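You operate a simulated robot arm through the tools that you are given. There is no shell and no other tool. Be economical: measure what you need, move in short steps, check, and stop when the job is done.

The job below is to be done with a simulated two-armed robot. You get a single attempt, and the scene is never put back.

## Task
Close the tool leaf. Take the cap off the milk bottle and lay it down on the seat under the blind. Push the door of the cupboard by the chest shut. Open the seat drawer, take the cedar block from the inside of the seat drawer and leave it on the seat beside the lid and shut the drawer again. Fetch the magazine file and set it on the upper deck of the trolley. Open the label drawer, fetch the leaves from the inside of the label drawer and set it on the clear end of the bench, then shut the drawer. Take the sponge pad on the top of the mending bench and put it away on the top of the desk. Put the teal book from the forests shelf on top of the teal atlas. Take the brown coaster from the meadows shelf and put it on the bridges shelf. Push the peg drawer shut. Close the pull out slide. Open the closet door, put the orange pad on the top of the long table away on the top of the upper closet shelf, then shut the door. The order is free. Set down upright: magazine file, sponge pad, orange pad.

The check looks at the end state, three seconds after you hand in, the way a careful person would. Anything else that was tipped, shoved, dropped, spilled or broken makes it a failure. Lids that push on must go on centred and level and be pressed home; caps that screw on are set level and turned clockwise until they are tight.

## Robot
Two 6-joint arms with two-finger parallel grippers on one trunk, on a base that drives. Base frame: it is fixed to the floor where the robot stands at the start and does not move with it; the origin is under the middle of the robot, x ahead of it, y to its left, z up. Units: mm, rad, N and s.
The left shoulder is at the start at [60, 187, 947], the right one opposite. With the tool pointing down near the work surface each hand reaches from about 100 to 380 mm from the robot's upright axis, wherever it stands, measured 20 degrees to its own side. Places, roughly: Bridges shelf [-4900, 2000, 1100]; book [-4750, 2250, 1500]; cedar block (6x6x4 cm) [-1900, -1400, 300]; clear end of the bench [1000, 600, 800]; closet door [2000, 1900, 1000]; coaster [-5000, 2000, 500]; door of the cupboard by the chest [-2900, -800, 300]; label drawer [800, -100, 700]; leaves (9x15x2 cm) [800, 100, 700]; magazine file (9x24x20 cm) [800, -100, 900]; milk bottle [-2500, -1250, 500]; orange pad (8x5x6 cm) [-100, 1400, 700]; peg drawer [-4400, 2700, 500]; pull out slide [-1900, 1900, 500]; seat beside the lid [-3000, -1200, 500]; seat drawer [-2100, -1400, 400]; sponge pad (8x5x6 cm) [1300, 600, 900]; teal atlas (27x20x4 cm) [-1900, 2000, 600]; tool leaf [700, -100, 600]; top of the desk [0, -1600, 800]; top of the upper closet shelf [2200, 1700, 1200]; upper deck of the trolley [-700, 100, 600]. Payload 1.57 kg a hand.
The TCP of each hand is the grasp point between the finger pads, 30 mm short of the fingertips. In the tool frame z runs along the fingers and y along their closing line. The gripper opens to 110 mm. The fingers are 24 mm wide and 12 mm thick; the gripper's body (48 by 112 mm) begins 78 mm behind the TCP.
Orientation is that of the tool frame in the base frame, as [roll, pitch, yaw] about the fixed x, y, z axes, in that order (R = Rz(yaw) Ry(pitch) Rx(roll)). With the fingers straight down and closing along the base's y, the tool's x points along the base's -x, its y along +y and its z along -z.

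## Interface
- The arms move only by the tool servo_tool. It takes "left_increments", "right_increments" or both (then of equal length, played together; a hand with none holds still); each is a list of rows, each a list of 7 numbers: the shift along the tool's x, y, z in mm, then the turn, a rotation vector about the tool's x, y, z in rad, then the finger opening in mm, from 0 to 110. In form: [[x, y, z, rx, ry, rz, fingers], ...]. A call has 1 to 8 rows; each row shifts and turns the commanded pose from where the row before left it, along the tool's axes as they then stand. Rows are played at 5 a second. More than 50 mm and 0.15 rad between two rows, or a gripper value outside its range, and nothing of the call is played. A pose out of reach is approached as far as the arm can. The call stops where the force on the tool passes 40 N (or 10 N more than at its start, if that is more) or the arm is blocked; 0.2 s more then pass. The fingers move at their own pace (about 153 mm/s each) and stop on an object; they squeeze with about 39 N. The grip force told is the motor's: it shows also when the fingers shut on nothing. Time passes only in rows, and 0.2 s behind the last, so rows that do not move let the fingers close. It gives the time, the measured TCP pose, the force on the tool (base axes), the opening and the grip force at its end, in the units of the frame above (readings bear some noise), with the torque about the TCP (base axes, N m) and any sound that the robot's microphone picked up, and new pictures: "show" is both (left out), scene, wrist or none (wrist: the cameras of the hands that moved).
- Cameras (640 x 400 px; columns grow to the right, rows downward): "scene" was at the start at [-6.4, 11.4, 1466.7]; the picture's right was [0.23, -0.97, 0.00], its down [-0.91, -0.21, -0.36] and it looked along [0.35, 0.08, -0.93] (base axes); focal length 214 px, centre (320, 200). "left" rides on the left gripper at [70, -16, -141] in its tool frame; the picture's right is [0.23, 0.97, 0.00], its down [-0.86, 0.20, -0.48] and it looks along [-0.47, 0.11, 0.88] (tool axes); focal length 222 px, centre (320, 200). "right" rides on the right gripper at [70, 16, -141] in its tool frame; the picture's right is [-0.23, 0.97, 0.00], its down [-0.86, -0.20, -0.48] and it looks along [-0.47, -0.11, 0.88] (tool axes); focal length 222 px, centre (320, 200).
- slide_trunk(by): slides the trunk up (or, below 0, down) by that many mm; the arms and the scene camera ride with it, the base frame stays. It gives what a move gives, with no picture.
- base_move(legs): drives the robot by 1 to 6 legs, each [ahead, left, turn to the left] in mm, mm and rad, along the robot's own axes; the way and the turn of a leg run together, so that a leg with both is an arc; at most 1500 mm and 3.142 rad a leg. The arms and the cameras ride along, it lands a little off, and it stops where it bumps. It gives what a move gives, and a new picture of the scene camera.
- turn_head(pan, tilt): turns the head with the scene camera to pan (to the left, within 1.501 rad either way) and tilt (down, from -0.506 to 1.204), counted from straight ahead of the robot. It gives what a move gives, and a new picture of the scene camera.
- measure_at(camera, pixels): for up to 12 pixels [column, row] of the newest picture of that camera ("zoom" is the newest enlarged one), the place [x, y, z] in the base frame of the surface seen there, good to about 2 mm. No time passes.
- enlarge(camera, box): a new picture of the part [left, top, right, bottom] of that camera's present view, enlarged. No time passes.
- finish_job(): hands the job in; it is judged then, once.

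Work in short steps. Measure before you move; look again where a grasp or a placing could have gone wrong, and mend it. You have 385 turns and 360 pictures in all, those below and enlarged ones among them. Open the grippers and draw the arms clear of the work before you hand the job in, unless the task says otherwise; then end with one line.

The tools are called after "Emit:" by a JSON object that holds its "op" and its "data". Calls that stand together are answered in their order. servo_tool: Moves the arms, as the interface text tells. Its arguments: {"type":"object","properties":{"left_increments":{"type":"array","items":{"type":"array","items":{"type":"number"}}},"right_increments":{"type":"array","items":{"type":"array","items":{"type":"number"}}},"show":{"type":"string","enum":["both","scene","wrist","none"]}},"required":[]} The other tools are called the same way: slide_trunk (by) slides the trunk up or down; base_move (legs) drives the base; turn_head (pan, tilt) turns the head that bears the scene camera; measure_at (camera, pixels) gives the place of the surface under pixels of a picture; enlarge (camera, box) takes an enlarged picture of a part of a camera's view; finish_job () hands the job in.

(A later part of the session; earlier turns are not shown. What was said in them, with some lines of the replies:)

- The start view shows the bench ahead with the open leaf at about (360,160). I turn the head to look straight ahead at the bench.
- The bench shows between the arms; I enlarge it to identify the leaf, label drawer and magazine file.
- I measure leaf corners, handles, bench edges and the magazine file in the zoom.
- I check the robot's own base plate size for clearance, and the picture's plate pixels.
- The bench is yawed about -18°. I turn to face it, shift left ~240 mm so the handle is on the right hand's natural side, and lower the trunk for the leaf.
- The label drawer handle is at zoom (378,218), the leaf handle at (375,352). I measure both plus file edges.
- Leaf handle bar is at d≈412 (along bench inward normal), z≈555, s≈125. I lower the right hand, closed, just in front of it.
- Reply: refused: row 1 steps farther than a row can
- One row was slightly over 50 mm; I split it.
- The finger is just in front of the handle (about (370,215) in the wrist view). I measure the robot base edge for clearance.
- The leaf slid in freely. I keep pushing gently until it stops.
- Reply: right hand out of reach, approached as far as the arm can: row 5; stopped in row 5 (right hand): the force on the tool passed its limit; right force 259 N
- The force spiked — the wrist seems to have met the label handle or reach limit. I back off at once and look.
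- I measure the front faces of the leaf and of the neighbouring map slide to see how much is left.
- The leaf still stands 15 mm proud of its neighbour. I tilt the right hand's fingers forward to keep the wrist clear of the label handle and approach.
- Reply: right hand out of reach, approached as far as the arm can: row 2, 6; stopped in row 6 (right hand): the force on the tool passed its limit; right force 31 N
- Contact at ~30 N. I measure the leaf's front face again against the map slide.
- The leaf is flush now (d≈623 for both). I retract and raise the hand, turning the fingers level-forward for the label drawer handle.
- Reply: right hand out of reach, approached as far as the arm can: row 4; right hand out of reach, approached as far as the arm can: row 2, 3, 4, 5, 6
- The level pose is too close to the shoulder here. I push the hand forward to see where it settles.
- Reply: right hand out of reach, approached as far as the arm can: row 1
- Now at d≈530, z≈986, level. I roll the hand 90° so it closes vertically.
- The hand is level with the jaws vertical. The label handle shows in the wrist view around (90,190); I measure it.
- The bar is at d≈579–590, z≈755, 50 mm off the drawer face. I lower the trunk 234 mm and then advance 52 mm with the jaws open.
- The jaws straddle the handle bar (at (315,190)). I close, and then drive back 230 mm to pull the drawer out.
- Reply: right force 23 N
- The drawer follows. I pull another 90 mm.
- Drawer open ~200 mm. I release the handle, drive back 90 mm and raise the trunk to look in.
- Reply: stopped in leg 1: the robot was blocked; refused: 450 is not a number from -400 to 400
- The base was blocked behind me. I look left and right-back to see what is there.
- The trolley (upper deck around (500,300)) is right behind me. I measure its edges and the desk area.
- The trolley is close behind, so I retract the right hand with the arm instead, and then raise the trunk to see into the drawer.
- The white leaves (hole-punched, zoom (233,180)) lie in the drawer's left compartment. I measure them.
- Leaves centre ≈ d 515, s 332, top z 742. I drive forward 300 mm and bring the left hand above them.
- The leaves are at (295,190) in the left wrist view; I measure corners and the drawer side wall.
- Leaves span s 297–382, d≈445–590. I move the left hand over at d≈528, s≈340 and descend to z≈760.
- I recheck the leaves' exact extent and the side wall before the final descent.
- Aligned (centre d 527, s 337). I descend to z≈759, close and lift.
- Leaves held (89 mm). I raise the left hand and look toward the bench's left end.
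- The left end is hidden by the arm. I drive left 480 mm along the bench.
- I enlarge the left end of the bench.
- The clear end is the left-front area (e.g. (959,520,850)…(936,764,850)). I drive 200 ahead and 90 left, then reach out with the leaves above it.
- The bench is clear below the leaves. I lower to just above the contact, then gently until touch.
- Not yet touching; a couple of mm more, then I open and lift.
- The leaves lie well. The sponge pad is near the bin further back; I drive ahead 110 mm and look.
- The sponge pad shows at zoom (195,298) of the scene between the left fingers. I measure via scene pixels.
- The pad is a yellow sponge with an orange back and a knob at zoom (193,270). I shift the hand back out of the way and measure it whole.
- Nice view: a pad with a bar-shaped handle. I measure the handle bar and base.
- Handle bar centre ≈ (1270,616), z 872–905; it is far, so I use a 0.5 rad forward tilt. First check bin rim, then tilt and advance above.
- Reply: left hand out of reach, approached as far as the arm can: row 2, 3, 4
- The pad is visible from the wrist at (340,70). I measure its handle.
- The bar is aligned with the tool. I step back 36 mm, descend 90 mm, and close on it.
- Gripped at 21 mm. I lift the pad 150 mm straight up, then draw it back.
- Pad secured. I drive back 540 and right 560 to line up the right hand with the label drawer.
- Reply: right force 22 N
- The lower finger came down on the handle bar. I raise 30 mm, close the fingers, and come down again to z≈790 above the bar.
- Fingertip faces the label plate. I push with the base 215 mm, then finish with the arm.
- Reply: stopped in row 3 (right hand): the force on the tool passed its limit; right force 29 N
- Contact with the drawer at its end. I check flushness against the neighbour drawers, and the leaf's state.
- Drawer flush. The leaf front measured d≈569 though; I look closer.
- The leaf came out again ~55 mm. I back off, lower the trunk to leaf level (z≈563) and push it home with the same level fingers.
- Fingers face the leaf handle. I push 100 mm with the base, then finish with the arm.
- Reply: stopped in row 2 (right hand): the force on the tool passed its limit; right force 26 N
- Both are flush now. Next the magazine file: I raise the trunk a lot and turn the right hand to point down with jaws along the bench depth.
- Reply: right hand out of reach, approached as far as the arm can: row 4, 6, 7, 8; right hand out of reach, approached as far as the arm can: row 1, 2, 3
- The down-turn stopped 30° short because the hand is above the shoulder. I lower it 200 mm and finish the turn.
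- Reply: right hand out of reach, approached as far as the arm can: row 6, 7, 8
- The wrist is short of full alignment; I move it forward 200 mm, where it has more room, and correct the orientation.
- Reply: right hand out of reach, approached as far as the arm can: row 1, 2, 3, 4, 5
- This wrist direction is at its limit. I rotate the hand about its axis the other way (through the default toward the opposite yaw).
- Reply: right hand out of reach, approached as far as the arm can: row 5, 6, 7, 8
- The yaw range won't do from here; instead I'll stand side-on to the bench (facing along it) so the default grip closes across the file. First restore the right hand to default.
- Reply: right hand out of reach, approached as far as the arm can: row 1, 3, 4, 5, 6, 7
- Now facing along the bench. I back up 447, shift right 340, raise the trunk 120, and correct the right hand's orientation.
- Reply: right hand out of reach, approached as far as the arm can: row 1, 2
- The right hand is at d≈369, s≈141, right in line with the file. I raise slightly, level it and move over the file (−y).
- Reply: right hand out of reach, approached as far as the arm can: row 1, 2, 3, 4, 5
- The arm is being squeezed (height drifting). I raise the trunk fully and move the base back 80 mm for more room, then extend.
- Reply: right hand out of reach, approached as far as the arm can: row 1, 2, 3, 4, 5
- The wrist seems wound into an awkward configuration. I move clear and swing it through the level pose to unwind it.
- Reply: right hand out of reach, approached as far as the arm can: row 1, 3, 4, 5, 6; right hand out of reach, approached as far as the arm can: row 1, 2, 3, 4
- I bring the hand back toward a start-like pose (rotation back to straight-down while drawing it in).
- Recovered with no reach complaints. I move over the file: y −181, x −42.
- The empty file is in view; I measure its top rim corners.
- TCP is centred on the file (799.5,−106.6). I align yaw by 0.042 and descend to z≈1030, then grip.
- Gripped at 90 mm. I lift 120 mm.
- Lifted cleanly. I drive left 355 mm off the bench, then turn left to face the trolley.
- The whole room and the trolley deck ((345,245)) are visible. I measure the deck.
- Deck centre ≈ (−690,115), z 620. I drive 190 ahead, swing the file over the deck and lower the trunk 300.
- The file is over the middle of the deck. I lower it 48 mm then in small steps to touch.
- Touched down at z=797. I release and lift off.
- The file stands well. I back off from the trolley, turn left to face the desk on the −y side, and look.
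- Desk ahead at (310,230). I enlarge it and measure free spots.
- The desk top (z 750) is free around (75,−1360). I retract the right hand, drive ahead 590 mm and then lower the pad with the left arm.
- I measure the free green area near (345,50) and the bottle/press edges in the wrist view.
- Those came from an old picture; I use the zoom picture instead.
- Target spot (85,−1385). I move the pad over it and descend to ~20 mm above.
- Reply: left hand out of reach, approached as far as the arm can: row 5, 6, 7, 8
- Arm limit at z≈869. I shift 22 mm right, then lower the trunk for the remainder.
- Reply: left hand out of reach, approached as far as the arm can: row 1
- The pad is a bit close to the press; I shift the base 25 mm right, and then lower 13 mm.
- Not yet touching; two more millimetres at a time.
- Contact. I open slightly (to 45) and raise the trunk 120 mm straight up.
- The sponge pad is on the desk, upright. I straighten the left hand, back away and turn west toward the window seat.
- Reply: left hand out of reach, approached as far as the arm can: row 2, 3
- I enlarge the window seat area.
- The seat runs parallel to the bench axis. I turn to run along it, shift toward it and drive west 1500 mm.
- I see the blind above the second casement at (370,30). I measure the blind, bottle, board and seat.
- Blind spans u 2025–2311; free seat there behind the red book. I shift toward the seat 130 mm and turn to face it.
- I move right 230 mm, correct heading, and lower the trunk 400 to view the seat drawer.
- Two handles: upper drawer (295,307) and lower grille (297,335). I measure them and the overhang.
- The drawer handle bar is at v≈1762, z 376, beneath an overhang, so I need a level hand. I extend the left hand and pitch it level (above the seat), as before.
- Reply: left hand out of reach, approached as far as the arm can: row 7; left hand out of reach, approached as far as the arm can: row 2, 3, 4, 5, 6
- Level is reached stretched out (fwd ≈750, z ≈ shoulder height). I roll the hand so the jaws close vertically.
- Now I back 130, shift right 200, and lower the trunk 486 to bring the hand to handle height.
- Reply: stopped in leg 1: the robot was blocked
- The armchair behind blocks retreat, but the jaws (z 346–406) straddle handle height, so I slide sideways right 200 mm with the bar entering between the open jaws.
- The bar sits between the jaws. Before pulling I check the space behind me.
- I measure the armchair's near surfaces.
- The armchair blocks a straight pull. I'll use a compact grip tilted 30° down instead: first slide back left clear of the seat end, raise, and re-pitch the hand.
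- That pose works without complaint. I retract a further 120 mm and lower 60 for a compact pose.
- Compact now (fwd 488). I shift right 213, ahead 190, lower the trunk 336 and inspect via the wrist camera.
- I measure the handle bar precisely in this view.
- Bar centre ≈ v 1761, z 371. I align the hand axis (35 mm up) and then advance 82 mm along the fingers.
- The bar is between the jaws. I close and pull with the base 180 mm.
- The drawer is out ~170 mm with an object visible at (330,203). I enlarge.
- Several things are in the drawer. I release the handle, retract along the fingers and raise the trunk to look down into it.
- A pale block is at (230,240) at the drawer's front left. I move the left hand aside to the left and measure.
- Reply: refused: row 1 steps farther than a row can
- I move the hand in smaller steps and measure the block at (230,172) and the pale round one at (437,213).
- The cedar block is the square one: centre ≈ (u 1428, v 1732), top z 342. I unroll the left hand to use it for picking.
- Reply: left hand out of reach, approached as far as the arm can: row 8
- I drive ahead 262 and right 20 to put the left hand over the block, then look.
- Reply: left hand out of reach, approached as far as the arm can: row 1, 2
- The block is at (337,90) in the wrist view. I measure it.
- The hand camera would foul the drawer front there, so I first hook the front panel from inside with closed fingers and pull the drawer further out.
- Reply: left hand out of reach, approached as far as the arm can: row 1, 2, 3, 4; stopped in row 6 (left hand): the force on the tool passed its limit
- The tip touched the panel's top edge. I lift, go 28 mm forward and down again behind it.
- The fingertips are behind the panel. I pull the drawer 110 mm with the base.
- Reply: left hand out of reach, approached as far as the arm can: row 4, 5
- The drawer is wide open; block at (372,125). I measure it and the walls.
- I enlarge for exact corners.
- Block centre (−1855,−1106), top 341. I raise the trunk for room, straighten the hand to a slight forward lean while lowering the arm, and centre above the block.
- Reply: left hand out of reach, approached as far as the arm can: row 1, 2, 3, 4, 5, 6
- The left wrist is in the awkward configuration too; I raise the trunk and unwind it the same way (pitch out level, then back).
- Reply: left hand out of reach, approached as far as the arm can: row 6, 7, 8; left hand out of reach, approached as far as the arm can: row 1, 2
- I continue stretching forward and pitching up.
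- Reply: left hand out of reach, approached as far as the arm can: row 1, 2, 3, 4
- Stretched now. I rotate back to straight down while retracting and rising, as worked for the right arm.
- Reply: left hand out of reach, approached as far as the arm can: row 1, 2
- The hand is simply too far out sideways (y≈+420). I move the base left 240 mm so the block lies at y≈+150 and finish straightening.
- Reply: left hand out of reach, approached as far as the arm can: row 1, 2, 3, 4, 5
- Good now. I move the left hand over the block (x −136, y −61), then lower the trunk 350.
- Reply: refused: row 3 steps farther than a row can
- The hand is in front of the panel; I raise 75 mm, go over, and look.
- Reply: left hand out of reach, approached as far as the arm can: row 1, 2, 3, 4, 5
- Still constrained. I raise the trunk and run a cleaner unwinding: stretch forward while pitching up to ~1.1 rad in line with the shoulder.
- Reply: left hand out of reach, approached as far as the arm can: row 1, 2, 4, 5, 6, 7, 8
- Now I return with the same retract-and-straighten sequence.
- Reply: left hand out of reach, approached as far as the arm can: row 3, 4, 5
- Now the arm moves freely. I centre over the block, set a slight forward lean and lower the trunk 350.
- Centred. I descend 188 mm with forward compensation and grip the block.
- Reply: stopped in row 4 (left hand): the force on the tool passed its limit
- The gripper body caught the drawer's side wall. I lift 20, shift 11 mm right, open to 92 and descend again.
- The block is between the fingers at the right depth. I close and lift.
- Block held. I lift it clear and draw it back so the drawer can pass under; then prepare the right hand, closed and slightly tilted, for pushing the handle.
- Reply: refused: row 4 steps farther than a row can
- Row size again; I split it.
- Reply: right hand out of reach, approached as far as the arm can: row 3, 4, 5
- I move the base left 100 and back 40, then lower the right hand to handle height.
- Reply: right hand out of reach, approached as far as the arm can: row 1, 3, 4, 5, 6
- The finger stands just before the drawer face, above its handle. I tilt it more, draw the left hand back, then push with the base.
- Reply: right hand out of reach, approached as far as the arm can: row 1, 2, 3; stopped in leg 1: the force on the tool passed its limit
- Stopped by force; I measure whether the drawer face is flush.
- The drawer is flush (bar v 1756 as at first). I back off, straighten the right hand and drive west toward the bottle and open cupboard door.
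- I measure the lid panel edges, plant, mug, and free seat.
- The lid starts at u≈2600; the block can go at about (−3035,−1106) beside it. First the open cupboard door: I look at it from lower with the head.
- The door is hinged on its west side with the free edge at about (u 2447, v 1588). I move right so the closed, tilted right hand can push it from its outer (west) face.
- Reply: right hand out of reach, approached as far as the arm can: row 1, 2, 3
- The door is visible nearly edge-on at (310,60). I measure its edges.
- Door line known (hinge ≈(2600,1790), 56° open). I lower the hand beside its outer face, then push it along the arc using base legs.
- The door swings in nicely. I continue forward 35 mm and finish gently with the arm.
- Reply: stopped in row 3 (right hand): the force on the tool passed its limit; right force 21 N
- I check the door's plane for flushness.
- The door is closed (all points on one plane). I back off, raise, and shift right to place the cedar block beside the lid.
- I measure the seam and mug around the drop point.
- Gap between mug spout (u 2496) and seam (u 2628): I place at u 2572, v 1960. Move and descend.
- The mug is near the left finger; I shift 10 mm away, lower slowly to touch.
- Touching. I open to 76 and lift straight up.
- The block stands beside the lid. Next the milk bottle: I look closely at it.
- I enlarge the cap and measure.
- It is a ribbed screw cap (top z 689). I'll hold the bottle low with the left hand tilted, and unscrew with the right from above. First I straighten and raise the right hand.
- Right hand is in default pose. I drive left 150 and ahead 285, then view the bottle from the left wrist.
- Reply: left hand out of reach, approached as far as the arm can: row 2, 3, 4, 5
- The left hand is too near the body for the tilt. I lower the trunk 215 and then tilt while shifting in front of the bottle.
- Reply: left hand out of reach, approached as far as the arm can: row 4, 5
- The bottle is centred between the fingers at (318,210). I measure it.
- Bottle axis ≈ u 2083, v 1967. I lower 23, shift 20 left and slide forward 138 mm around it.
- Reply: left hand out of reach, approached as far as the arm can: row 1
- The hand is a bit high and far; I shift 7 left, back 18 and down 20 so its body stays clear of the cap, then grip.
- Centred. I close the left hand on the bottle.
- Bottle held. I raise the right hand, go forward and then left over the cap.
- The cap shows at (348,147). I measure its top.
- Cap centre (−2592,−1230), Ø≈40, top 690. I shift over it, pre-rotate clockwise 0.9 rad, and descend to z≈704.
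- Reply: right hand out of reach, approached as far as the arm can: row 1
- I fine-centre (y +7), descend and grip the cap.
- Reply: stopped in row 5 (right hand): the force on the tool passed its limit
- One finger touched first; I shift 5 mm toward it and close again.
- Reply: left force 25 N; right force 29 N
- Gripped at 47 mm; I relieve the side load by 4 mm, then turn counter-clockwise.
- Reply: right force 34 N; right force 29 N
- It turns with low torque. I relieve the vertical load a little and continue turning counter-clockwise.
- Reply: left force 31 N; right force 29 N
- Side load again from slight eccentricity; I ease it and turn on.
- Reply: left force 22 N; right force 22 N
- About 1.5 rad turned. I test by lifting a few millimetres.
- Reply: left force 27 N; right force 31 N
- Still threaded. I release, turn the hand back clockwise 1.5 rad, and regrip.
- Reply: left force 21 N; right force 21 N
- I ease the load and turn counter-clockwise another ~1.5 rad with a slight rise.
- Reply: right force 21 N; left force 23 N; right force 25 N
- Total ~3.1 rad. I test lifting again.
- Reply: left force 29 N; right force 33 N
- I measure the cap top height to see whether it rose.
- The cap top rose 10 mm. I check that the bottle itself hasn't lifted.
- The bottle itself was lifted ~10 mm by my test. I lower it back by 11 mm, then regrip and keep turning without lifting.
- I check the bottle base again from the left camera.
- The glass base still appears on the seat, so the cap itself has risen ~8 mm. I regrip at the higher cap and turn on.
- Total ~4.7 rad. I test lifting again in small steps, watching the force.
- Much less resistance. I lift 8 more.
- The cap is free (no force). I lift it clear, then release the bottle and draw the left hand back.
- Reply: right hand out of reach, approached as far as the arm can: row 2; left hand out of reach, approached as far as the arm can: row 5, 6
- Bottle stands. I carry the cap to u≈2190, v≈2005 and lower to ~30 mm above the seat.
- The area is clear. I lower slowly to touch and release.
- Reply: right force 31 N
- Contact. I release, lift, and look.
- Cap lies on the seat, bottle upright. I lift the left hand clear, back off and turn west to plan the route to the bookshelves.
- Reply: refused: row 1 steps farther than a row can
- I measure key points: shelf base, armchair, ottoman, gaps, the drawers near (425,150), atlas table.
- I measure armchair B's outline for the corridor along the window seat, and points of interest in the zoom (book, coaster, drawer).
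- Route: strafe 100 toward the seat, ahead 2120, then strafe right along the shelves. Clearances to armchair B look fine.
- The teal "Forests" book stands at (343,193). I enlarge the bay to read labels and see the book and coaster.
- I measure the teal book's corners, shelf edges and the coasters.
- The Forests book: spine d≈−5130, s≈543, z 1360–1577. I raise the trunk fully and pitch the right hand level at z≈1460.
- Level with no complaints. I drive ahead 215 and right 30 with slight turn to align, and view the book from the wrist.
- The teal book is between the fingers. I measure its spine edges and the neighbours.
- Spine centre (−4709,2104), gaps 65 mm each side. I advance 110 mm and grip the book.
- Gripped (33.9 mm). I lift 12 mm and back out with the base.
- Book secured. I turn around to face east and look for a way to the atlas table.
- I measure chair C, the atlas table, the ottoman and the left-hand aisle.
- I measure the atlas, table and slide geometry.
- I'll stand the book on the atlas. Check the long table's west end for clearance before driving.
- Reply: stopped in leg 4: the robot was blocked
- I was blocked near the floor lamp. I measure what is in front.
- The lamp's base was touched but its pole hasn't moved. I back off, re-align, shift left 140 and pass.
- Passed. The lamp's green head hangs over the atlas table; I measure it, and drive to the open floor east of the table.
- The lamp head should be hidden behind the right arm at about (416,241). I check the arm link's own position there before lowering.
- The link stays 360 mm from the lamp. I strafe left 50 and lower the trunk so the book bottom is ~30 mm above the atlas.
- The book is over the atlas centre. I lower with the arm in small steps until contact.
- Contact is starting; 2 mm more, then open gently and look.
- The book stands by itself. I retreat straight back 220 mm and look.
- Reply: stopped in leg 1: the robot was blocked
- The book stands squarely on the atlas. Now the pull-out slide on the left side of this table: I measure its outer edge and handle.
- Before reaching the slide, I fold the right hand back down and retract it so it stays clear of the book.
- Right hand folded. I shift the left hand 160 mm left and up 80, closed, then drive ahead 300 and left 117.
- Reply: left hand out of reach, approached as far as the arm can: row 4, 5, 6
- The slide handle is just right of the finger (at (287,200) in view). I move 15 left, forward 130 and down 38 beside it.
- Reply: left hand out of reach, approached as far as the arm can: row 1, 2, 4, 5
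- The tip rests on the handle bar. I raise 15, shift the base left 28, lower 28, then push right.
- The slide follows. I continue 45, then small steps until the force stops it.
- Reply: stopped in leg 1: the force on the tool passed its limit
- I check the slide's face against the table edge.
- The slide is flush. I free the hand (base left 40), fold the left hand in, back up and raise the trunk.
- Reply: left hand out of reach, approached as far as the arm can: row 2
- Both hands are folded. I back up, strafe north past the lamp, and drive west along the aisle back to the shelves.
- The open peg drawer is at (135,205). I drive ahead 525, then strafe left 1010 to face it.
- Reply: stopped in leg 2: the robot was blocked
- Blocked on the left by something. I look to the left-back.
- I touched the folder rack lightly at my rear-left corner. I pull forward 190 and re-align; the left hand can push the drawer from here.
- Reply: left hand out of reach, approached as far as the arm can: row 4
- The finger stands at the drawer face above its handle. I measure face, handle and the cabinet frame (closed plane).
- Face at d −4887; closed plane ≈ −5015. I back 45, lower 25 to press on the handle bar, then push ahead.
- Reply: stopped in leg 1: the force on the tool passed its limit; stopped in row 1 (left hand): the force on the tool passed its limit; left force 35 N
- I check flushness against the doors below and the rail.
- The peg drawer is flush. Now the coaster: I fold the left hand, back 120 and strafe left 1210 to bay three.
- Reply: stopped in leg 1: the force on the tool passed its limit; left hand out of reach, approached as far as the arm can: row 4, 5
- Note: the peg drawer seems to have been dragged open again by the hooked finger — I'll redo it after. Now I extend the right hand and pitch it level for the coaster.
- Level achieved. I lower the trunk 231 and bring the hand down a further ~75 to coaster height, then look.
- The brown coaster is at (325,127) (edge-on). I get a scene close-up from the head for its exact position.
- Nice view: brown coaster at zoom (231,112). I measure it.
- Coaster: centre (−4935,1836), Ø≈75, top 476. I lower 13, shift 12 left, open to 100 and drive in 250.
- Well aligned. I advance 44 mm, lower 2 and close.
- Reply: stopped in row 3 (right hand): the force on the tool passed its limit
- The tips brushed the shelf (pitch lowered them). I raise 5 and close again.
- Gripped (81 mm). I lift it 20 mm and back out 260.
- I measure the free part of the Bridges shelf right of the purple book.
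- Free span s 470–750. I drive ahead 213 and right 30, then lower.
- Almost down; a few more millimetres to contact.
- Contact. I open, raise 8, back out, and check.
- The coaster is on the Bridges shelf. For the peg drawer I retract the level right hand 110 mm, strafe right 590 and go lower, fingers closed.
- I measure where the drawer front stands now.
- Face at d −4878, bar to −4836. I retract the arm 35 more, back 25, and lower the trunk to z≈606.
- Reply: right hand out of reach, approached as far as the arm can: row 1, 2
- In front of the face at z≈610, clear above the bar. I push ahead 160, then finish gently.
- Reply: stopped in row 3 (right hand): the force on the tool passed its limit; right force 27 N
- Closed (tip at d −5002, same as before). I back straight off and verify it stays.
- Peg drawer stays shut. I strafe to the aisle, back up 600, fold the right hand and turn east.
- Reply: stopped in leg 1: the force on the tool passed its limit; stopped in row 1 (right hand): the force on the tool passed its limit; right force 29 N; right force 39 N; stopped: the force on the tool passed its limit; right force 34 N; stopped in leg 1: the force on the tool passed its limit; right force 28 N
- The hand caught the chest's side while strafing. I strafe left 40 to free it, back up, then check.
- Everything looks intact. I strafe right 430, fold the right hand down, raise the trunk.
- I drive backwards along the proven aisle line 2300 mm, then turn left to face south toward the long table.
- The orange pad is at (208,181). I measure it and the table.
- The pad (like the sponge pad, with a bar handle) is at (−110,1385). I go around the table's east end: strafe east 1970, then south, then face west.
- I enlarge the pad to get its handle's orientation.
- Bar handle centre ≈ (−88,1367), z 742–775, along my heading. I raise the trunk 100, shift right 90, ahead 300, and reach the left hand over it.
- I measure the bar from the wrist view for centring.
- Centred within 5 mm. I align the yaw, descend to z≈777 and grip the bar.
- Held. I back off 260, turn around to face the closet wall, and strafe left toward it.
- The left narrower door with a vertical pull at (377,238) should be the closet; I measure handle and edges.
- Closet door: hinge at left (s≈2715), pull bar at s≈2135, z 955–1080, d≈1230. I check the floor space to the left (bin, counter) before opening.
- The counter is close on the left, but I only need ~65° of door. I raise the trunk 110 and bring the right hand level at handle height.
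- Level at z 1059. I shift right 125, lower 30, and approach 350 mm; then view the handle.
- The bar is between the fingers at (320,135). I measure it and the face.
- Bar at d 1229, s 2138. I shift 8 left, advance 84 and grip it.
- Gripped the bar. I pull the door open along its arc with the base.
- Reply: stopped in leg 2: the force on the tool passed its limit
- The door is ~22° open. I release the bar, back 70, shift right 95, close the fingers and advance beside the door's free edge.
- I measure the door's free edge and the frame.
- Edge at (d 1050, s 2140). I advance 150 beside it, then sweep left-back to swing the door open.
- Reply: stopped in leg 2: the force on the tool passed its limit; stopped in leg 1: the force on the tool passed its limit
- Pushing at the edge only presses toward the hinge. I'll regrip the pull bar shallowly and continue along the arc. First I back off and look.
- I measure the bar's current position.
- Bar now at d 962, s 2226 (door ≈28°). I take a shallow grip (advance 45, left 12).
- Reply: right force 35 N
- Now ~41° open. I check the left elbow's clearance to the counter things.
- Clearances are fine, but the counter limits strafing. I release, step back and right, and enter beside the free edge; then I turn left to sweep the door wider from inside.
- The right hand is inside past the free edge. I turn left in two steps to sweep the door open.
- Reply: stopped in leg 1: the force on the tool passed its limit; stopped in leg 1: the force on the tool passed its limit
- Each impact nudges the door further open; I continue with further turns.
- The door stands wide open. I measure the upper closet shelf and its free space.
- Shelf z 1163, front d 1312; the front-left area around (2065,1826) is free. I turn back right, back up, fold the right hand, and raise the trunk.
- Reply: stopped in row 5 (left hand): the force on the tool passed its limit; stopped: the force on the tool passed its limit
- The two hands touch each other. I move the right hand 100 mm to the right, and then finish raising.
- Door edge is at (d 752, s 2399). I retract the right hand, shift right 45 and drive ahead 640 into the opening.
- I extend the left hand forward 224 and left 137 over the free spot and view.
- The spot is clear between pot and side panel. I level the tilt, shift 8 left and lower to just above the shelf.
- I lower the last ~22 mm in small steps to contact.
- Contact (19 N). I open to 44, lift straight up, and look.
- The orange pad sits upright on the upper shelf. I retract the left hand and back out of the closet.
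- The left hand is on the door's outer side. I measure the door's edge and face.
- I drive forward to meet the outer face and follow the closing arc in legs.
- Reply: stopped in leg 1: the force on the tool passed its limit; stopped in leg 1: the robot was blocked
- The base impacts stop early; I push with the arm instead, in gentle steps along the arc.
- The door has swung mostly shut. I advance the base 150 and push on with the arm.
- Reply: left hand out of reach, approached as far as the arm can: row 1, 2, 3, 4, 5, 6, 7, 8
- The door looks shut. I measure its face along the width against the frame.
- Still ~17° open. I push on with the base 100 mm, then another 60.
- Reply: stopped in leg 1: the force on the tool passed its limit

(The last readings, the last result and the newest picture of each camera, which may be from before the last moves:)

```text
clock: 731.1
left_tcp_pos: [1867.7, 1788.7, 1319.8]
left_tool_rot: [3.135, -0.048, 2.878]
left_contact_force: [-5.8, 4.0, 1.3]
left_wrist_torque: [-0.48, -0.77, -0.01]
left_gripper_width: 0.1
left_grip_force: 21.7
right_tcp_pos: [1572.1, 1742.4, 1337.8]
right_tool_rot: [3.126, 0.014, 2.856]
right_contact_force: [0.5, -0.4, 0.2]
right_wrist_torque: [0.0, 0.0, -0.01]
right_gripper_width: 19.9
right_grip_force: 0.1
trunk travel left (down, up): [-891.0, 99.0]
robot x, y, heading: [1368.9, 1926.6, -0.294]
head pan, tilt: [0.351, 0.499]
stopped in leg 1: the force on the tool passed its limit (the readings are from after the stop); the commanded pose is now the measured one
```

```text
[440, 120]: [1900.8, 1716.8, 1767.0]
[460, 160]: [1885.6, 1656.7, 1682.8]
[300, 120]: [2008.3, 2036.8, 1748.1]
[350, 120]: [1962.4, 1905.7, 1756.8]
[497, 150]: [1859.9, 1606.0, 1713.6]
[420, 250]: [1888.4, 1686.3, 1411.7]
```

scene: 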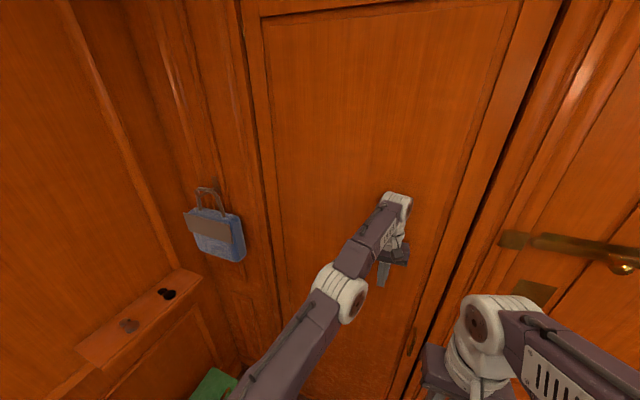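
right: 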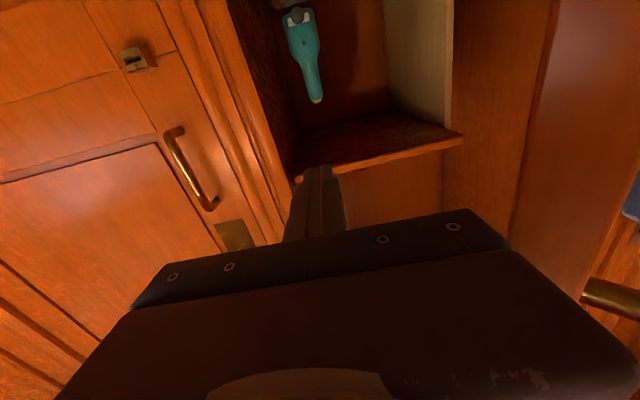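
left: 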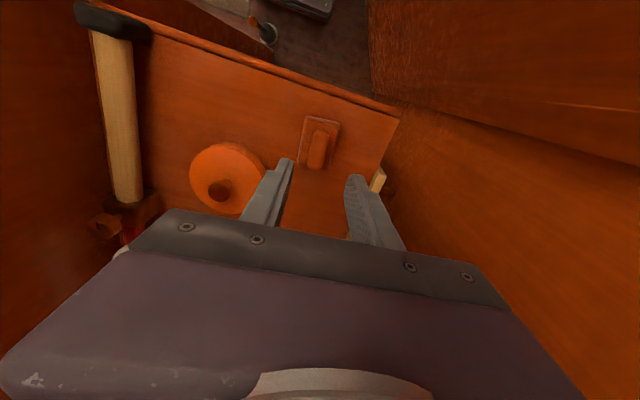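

The door is shut (stile d 1272.5, as originally). I back away and look over at the bench for a last check.

Emit:
{"op": "base_move", "data": {"legs": [[-450, 0, 0], [-350, 0, 0]]}}

Emit:
{"op": "turn_head", "data": {"pan": -1.1, "tilt": 0.5}}

```text
clock: 735.7
left_tcp_pos: [1106.4, 2018.8, 1318.0]
left_tool_rot: [3.136, -0.052, 2.872]
left_contact_force: [-0.1, -0.9, -0.3]
left_wrist_torque: [0.0, 0.02, -0.03]
left_gripper_width: 0.3
left_grip_force: 21.5
right_tcp_pos: [811.5, 1976.2, 1337.2]
right_tool_rot: [3.126, 0.009, 2.846]
right_contact_force: [0.8, 0.7, -0.5]
right_wrist_torque: [0.04, 0.01, 0.0]
right_gripper_width: 20.0
right_grip_force: 0.0
trunk travel left (down, up): [-891.0, 99.0]
robot x, y, heading: [604.8, 2161.8, -0.301]
head pan, tilt: [0.351, 0.499]
```

scene: 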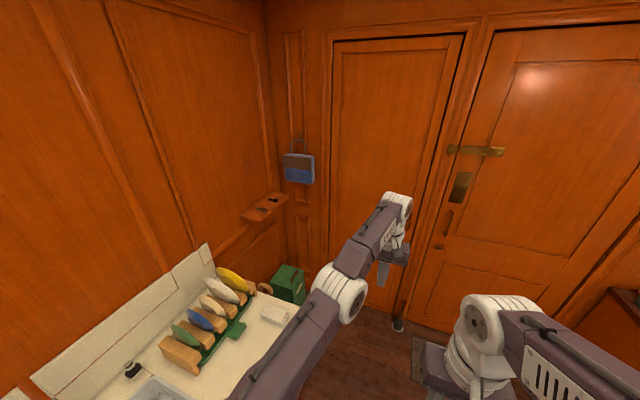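

```text
clock: 737.2
left_tcp_pos: [1103.3, 2020.4, 1318.1]
left_tool_rot: [3.134, -0.051, 2.87]
left_contact_force: [0.5, -0.3, 0.0]
left_wrist_torque: [0.02, 0.0, 0.03]
left_gripper_width: 0.0
left_grip_force: 21.2
right_tcp_pos: [809.1, 1975.6, 1337.2]
right_tool_rot: [3.125, 0.01, 2.847]
right_contact_force: [-0.1, -0.3, -0.2]
right_wrist_torque: [0.03, 0.01, 0.0]
right_gripper_width: 20.1
right_grip_force: 0.1
trunk travel left (down, up): [-891.0, 99.0]
robot x, y, heading: [608.6, 2162.2, -0.305]
head pan, tilt: [-1.1, 0.499]
```

scene: 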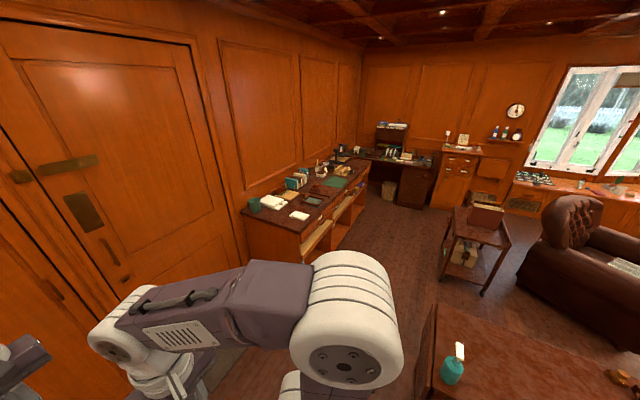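

Closet closed. I enlarge the bench, trolley and seat from here.

Emit:
{"op": "enlarge", "data": {"camera": "scene", "box": [230, 140, 390, 260]}}

Emit:
{"op": "enlarge", "data": {"camera": "scene", "box": [380, 110, 640, 300]}}

```text
3.33 times, centred on (310, 200) of scene
```

zoom: 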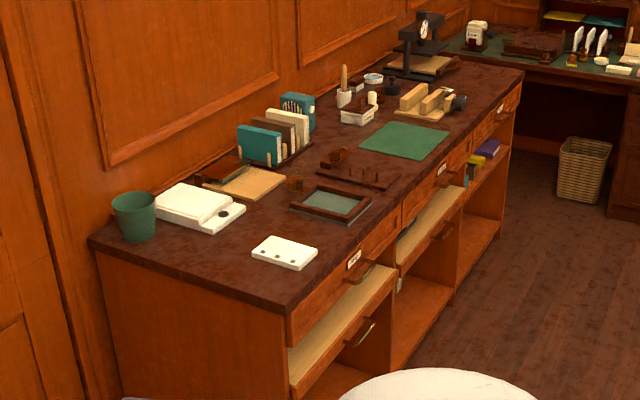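

```text
2.11 times, centred on (510, 205) of scene
```

zoom: 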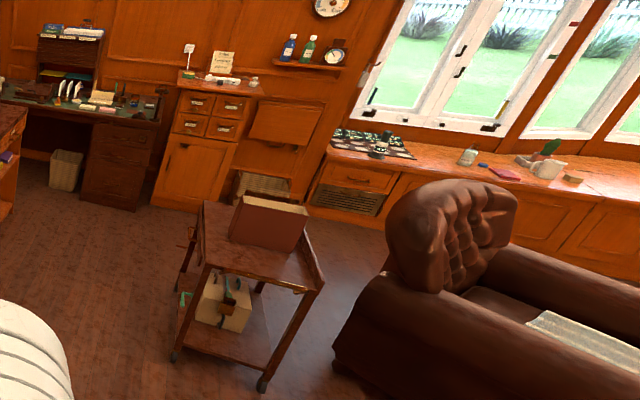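

All states look right: leaf and drawers flush, file on the trolley, cap, bottle and block on the seat. I open both grippers (arms are clear of everything).

Emit:
{"op": "servo_tool", "data": {"left_increments": [[0, 0, 0, 0, 0, 0, 100], [0, 0, 0, 0, 0, 0, 100], [0, 0, 0, 0, 0, 0, 100]], "right_increments": [[0, 0, 0, 0, 0, 0, 100], [0, 0, 0, 0, 0, 0, 100], [0, 0, 0, 0, 0, 0, 100]], "show": "none"}}

```text
clock: 738.0
left_tcp_pos: [1105.0, 2020.6, 1318.4]
left_tool_rot: [3.135, -0.052, 2.87]
left_contact_force: [-0.2, -0.3, -0.4]
left_wrist_torque: [-0.03, -0.01, 0.02]
left_gripper_width: 100.2
left_grip_force: 0.0
right_tcp_pos: [809.1, 1976.6, 1337.9]
right_tool_rot: [3.126, 0.013, 2.847]
right_contact_force: [0.2, 0.2, -0.6]
right_wrist_torque: [0.0, 0.01, -0.04]
right_gripper_width: 100.3
right_grip_force: 0.1
trunk travel left (down, up): [-891.0, 99.0]
robot x, y, heading: [606.1, 2165.5, -0.308]
head pan, tilt: [-1.1, 0.499]
```

Grippers are open and the arms clear; I hand the job in.

Emit:
{"op": "finish_job", "data": {}}

```text
The job is handed in.
```

I did every task on the list and handed the job in; how it was judged is not known to me. The base or a hand touched the trolley, an armchair, the floor lamp's base, the long table, the folder rack and the chest on the way. None looked moved.
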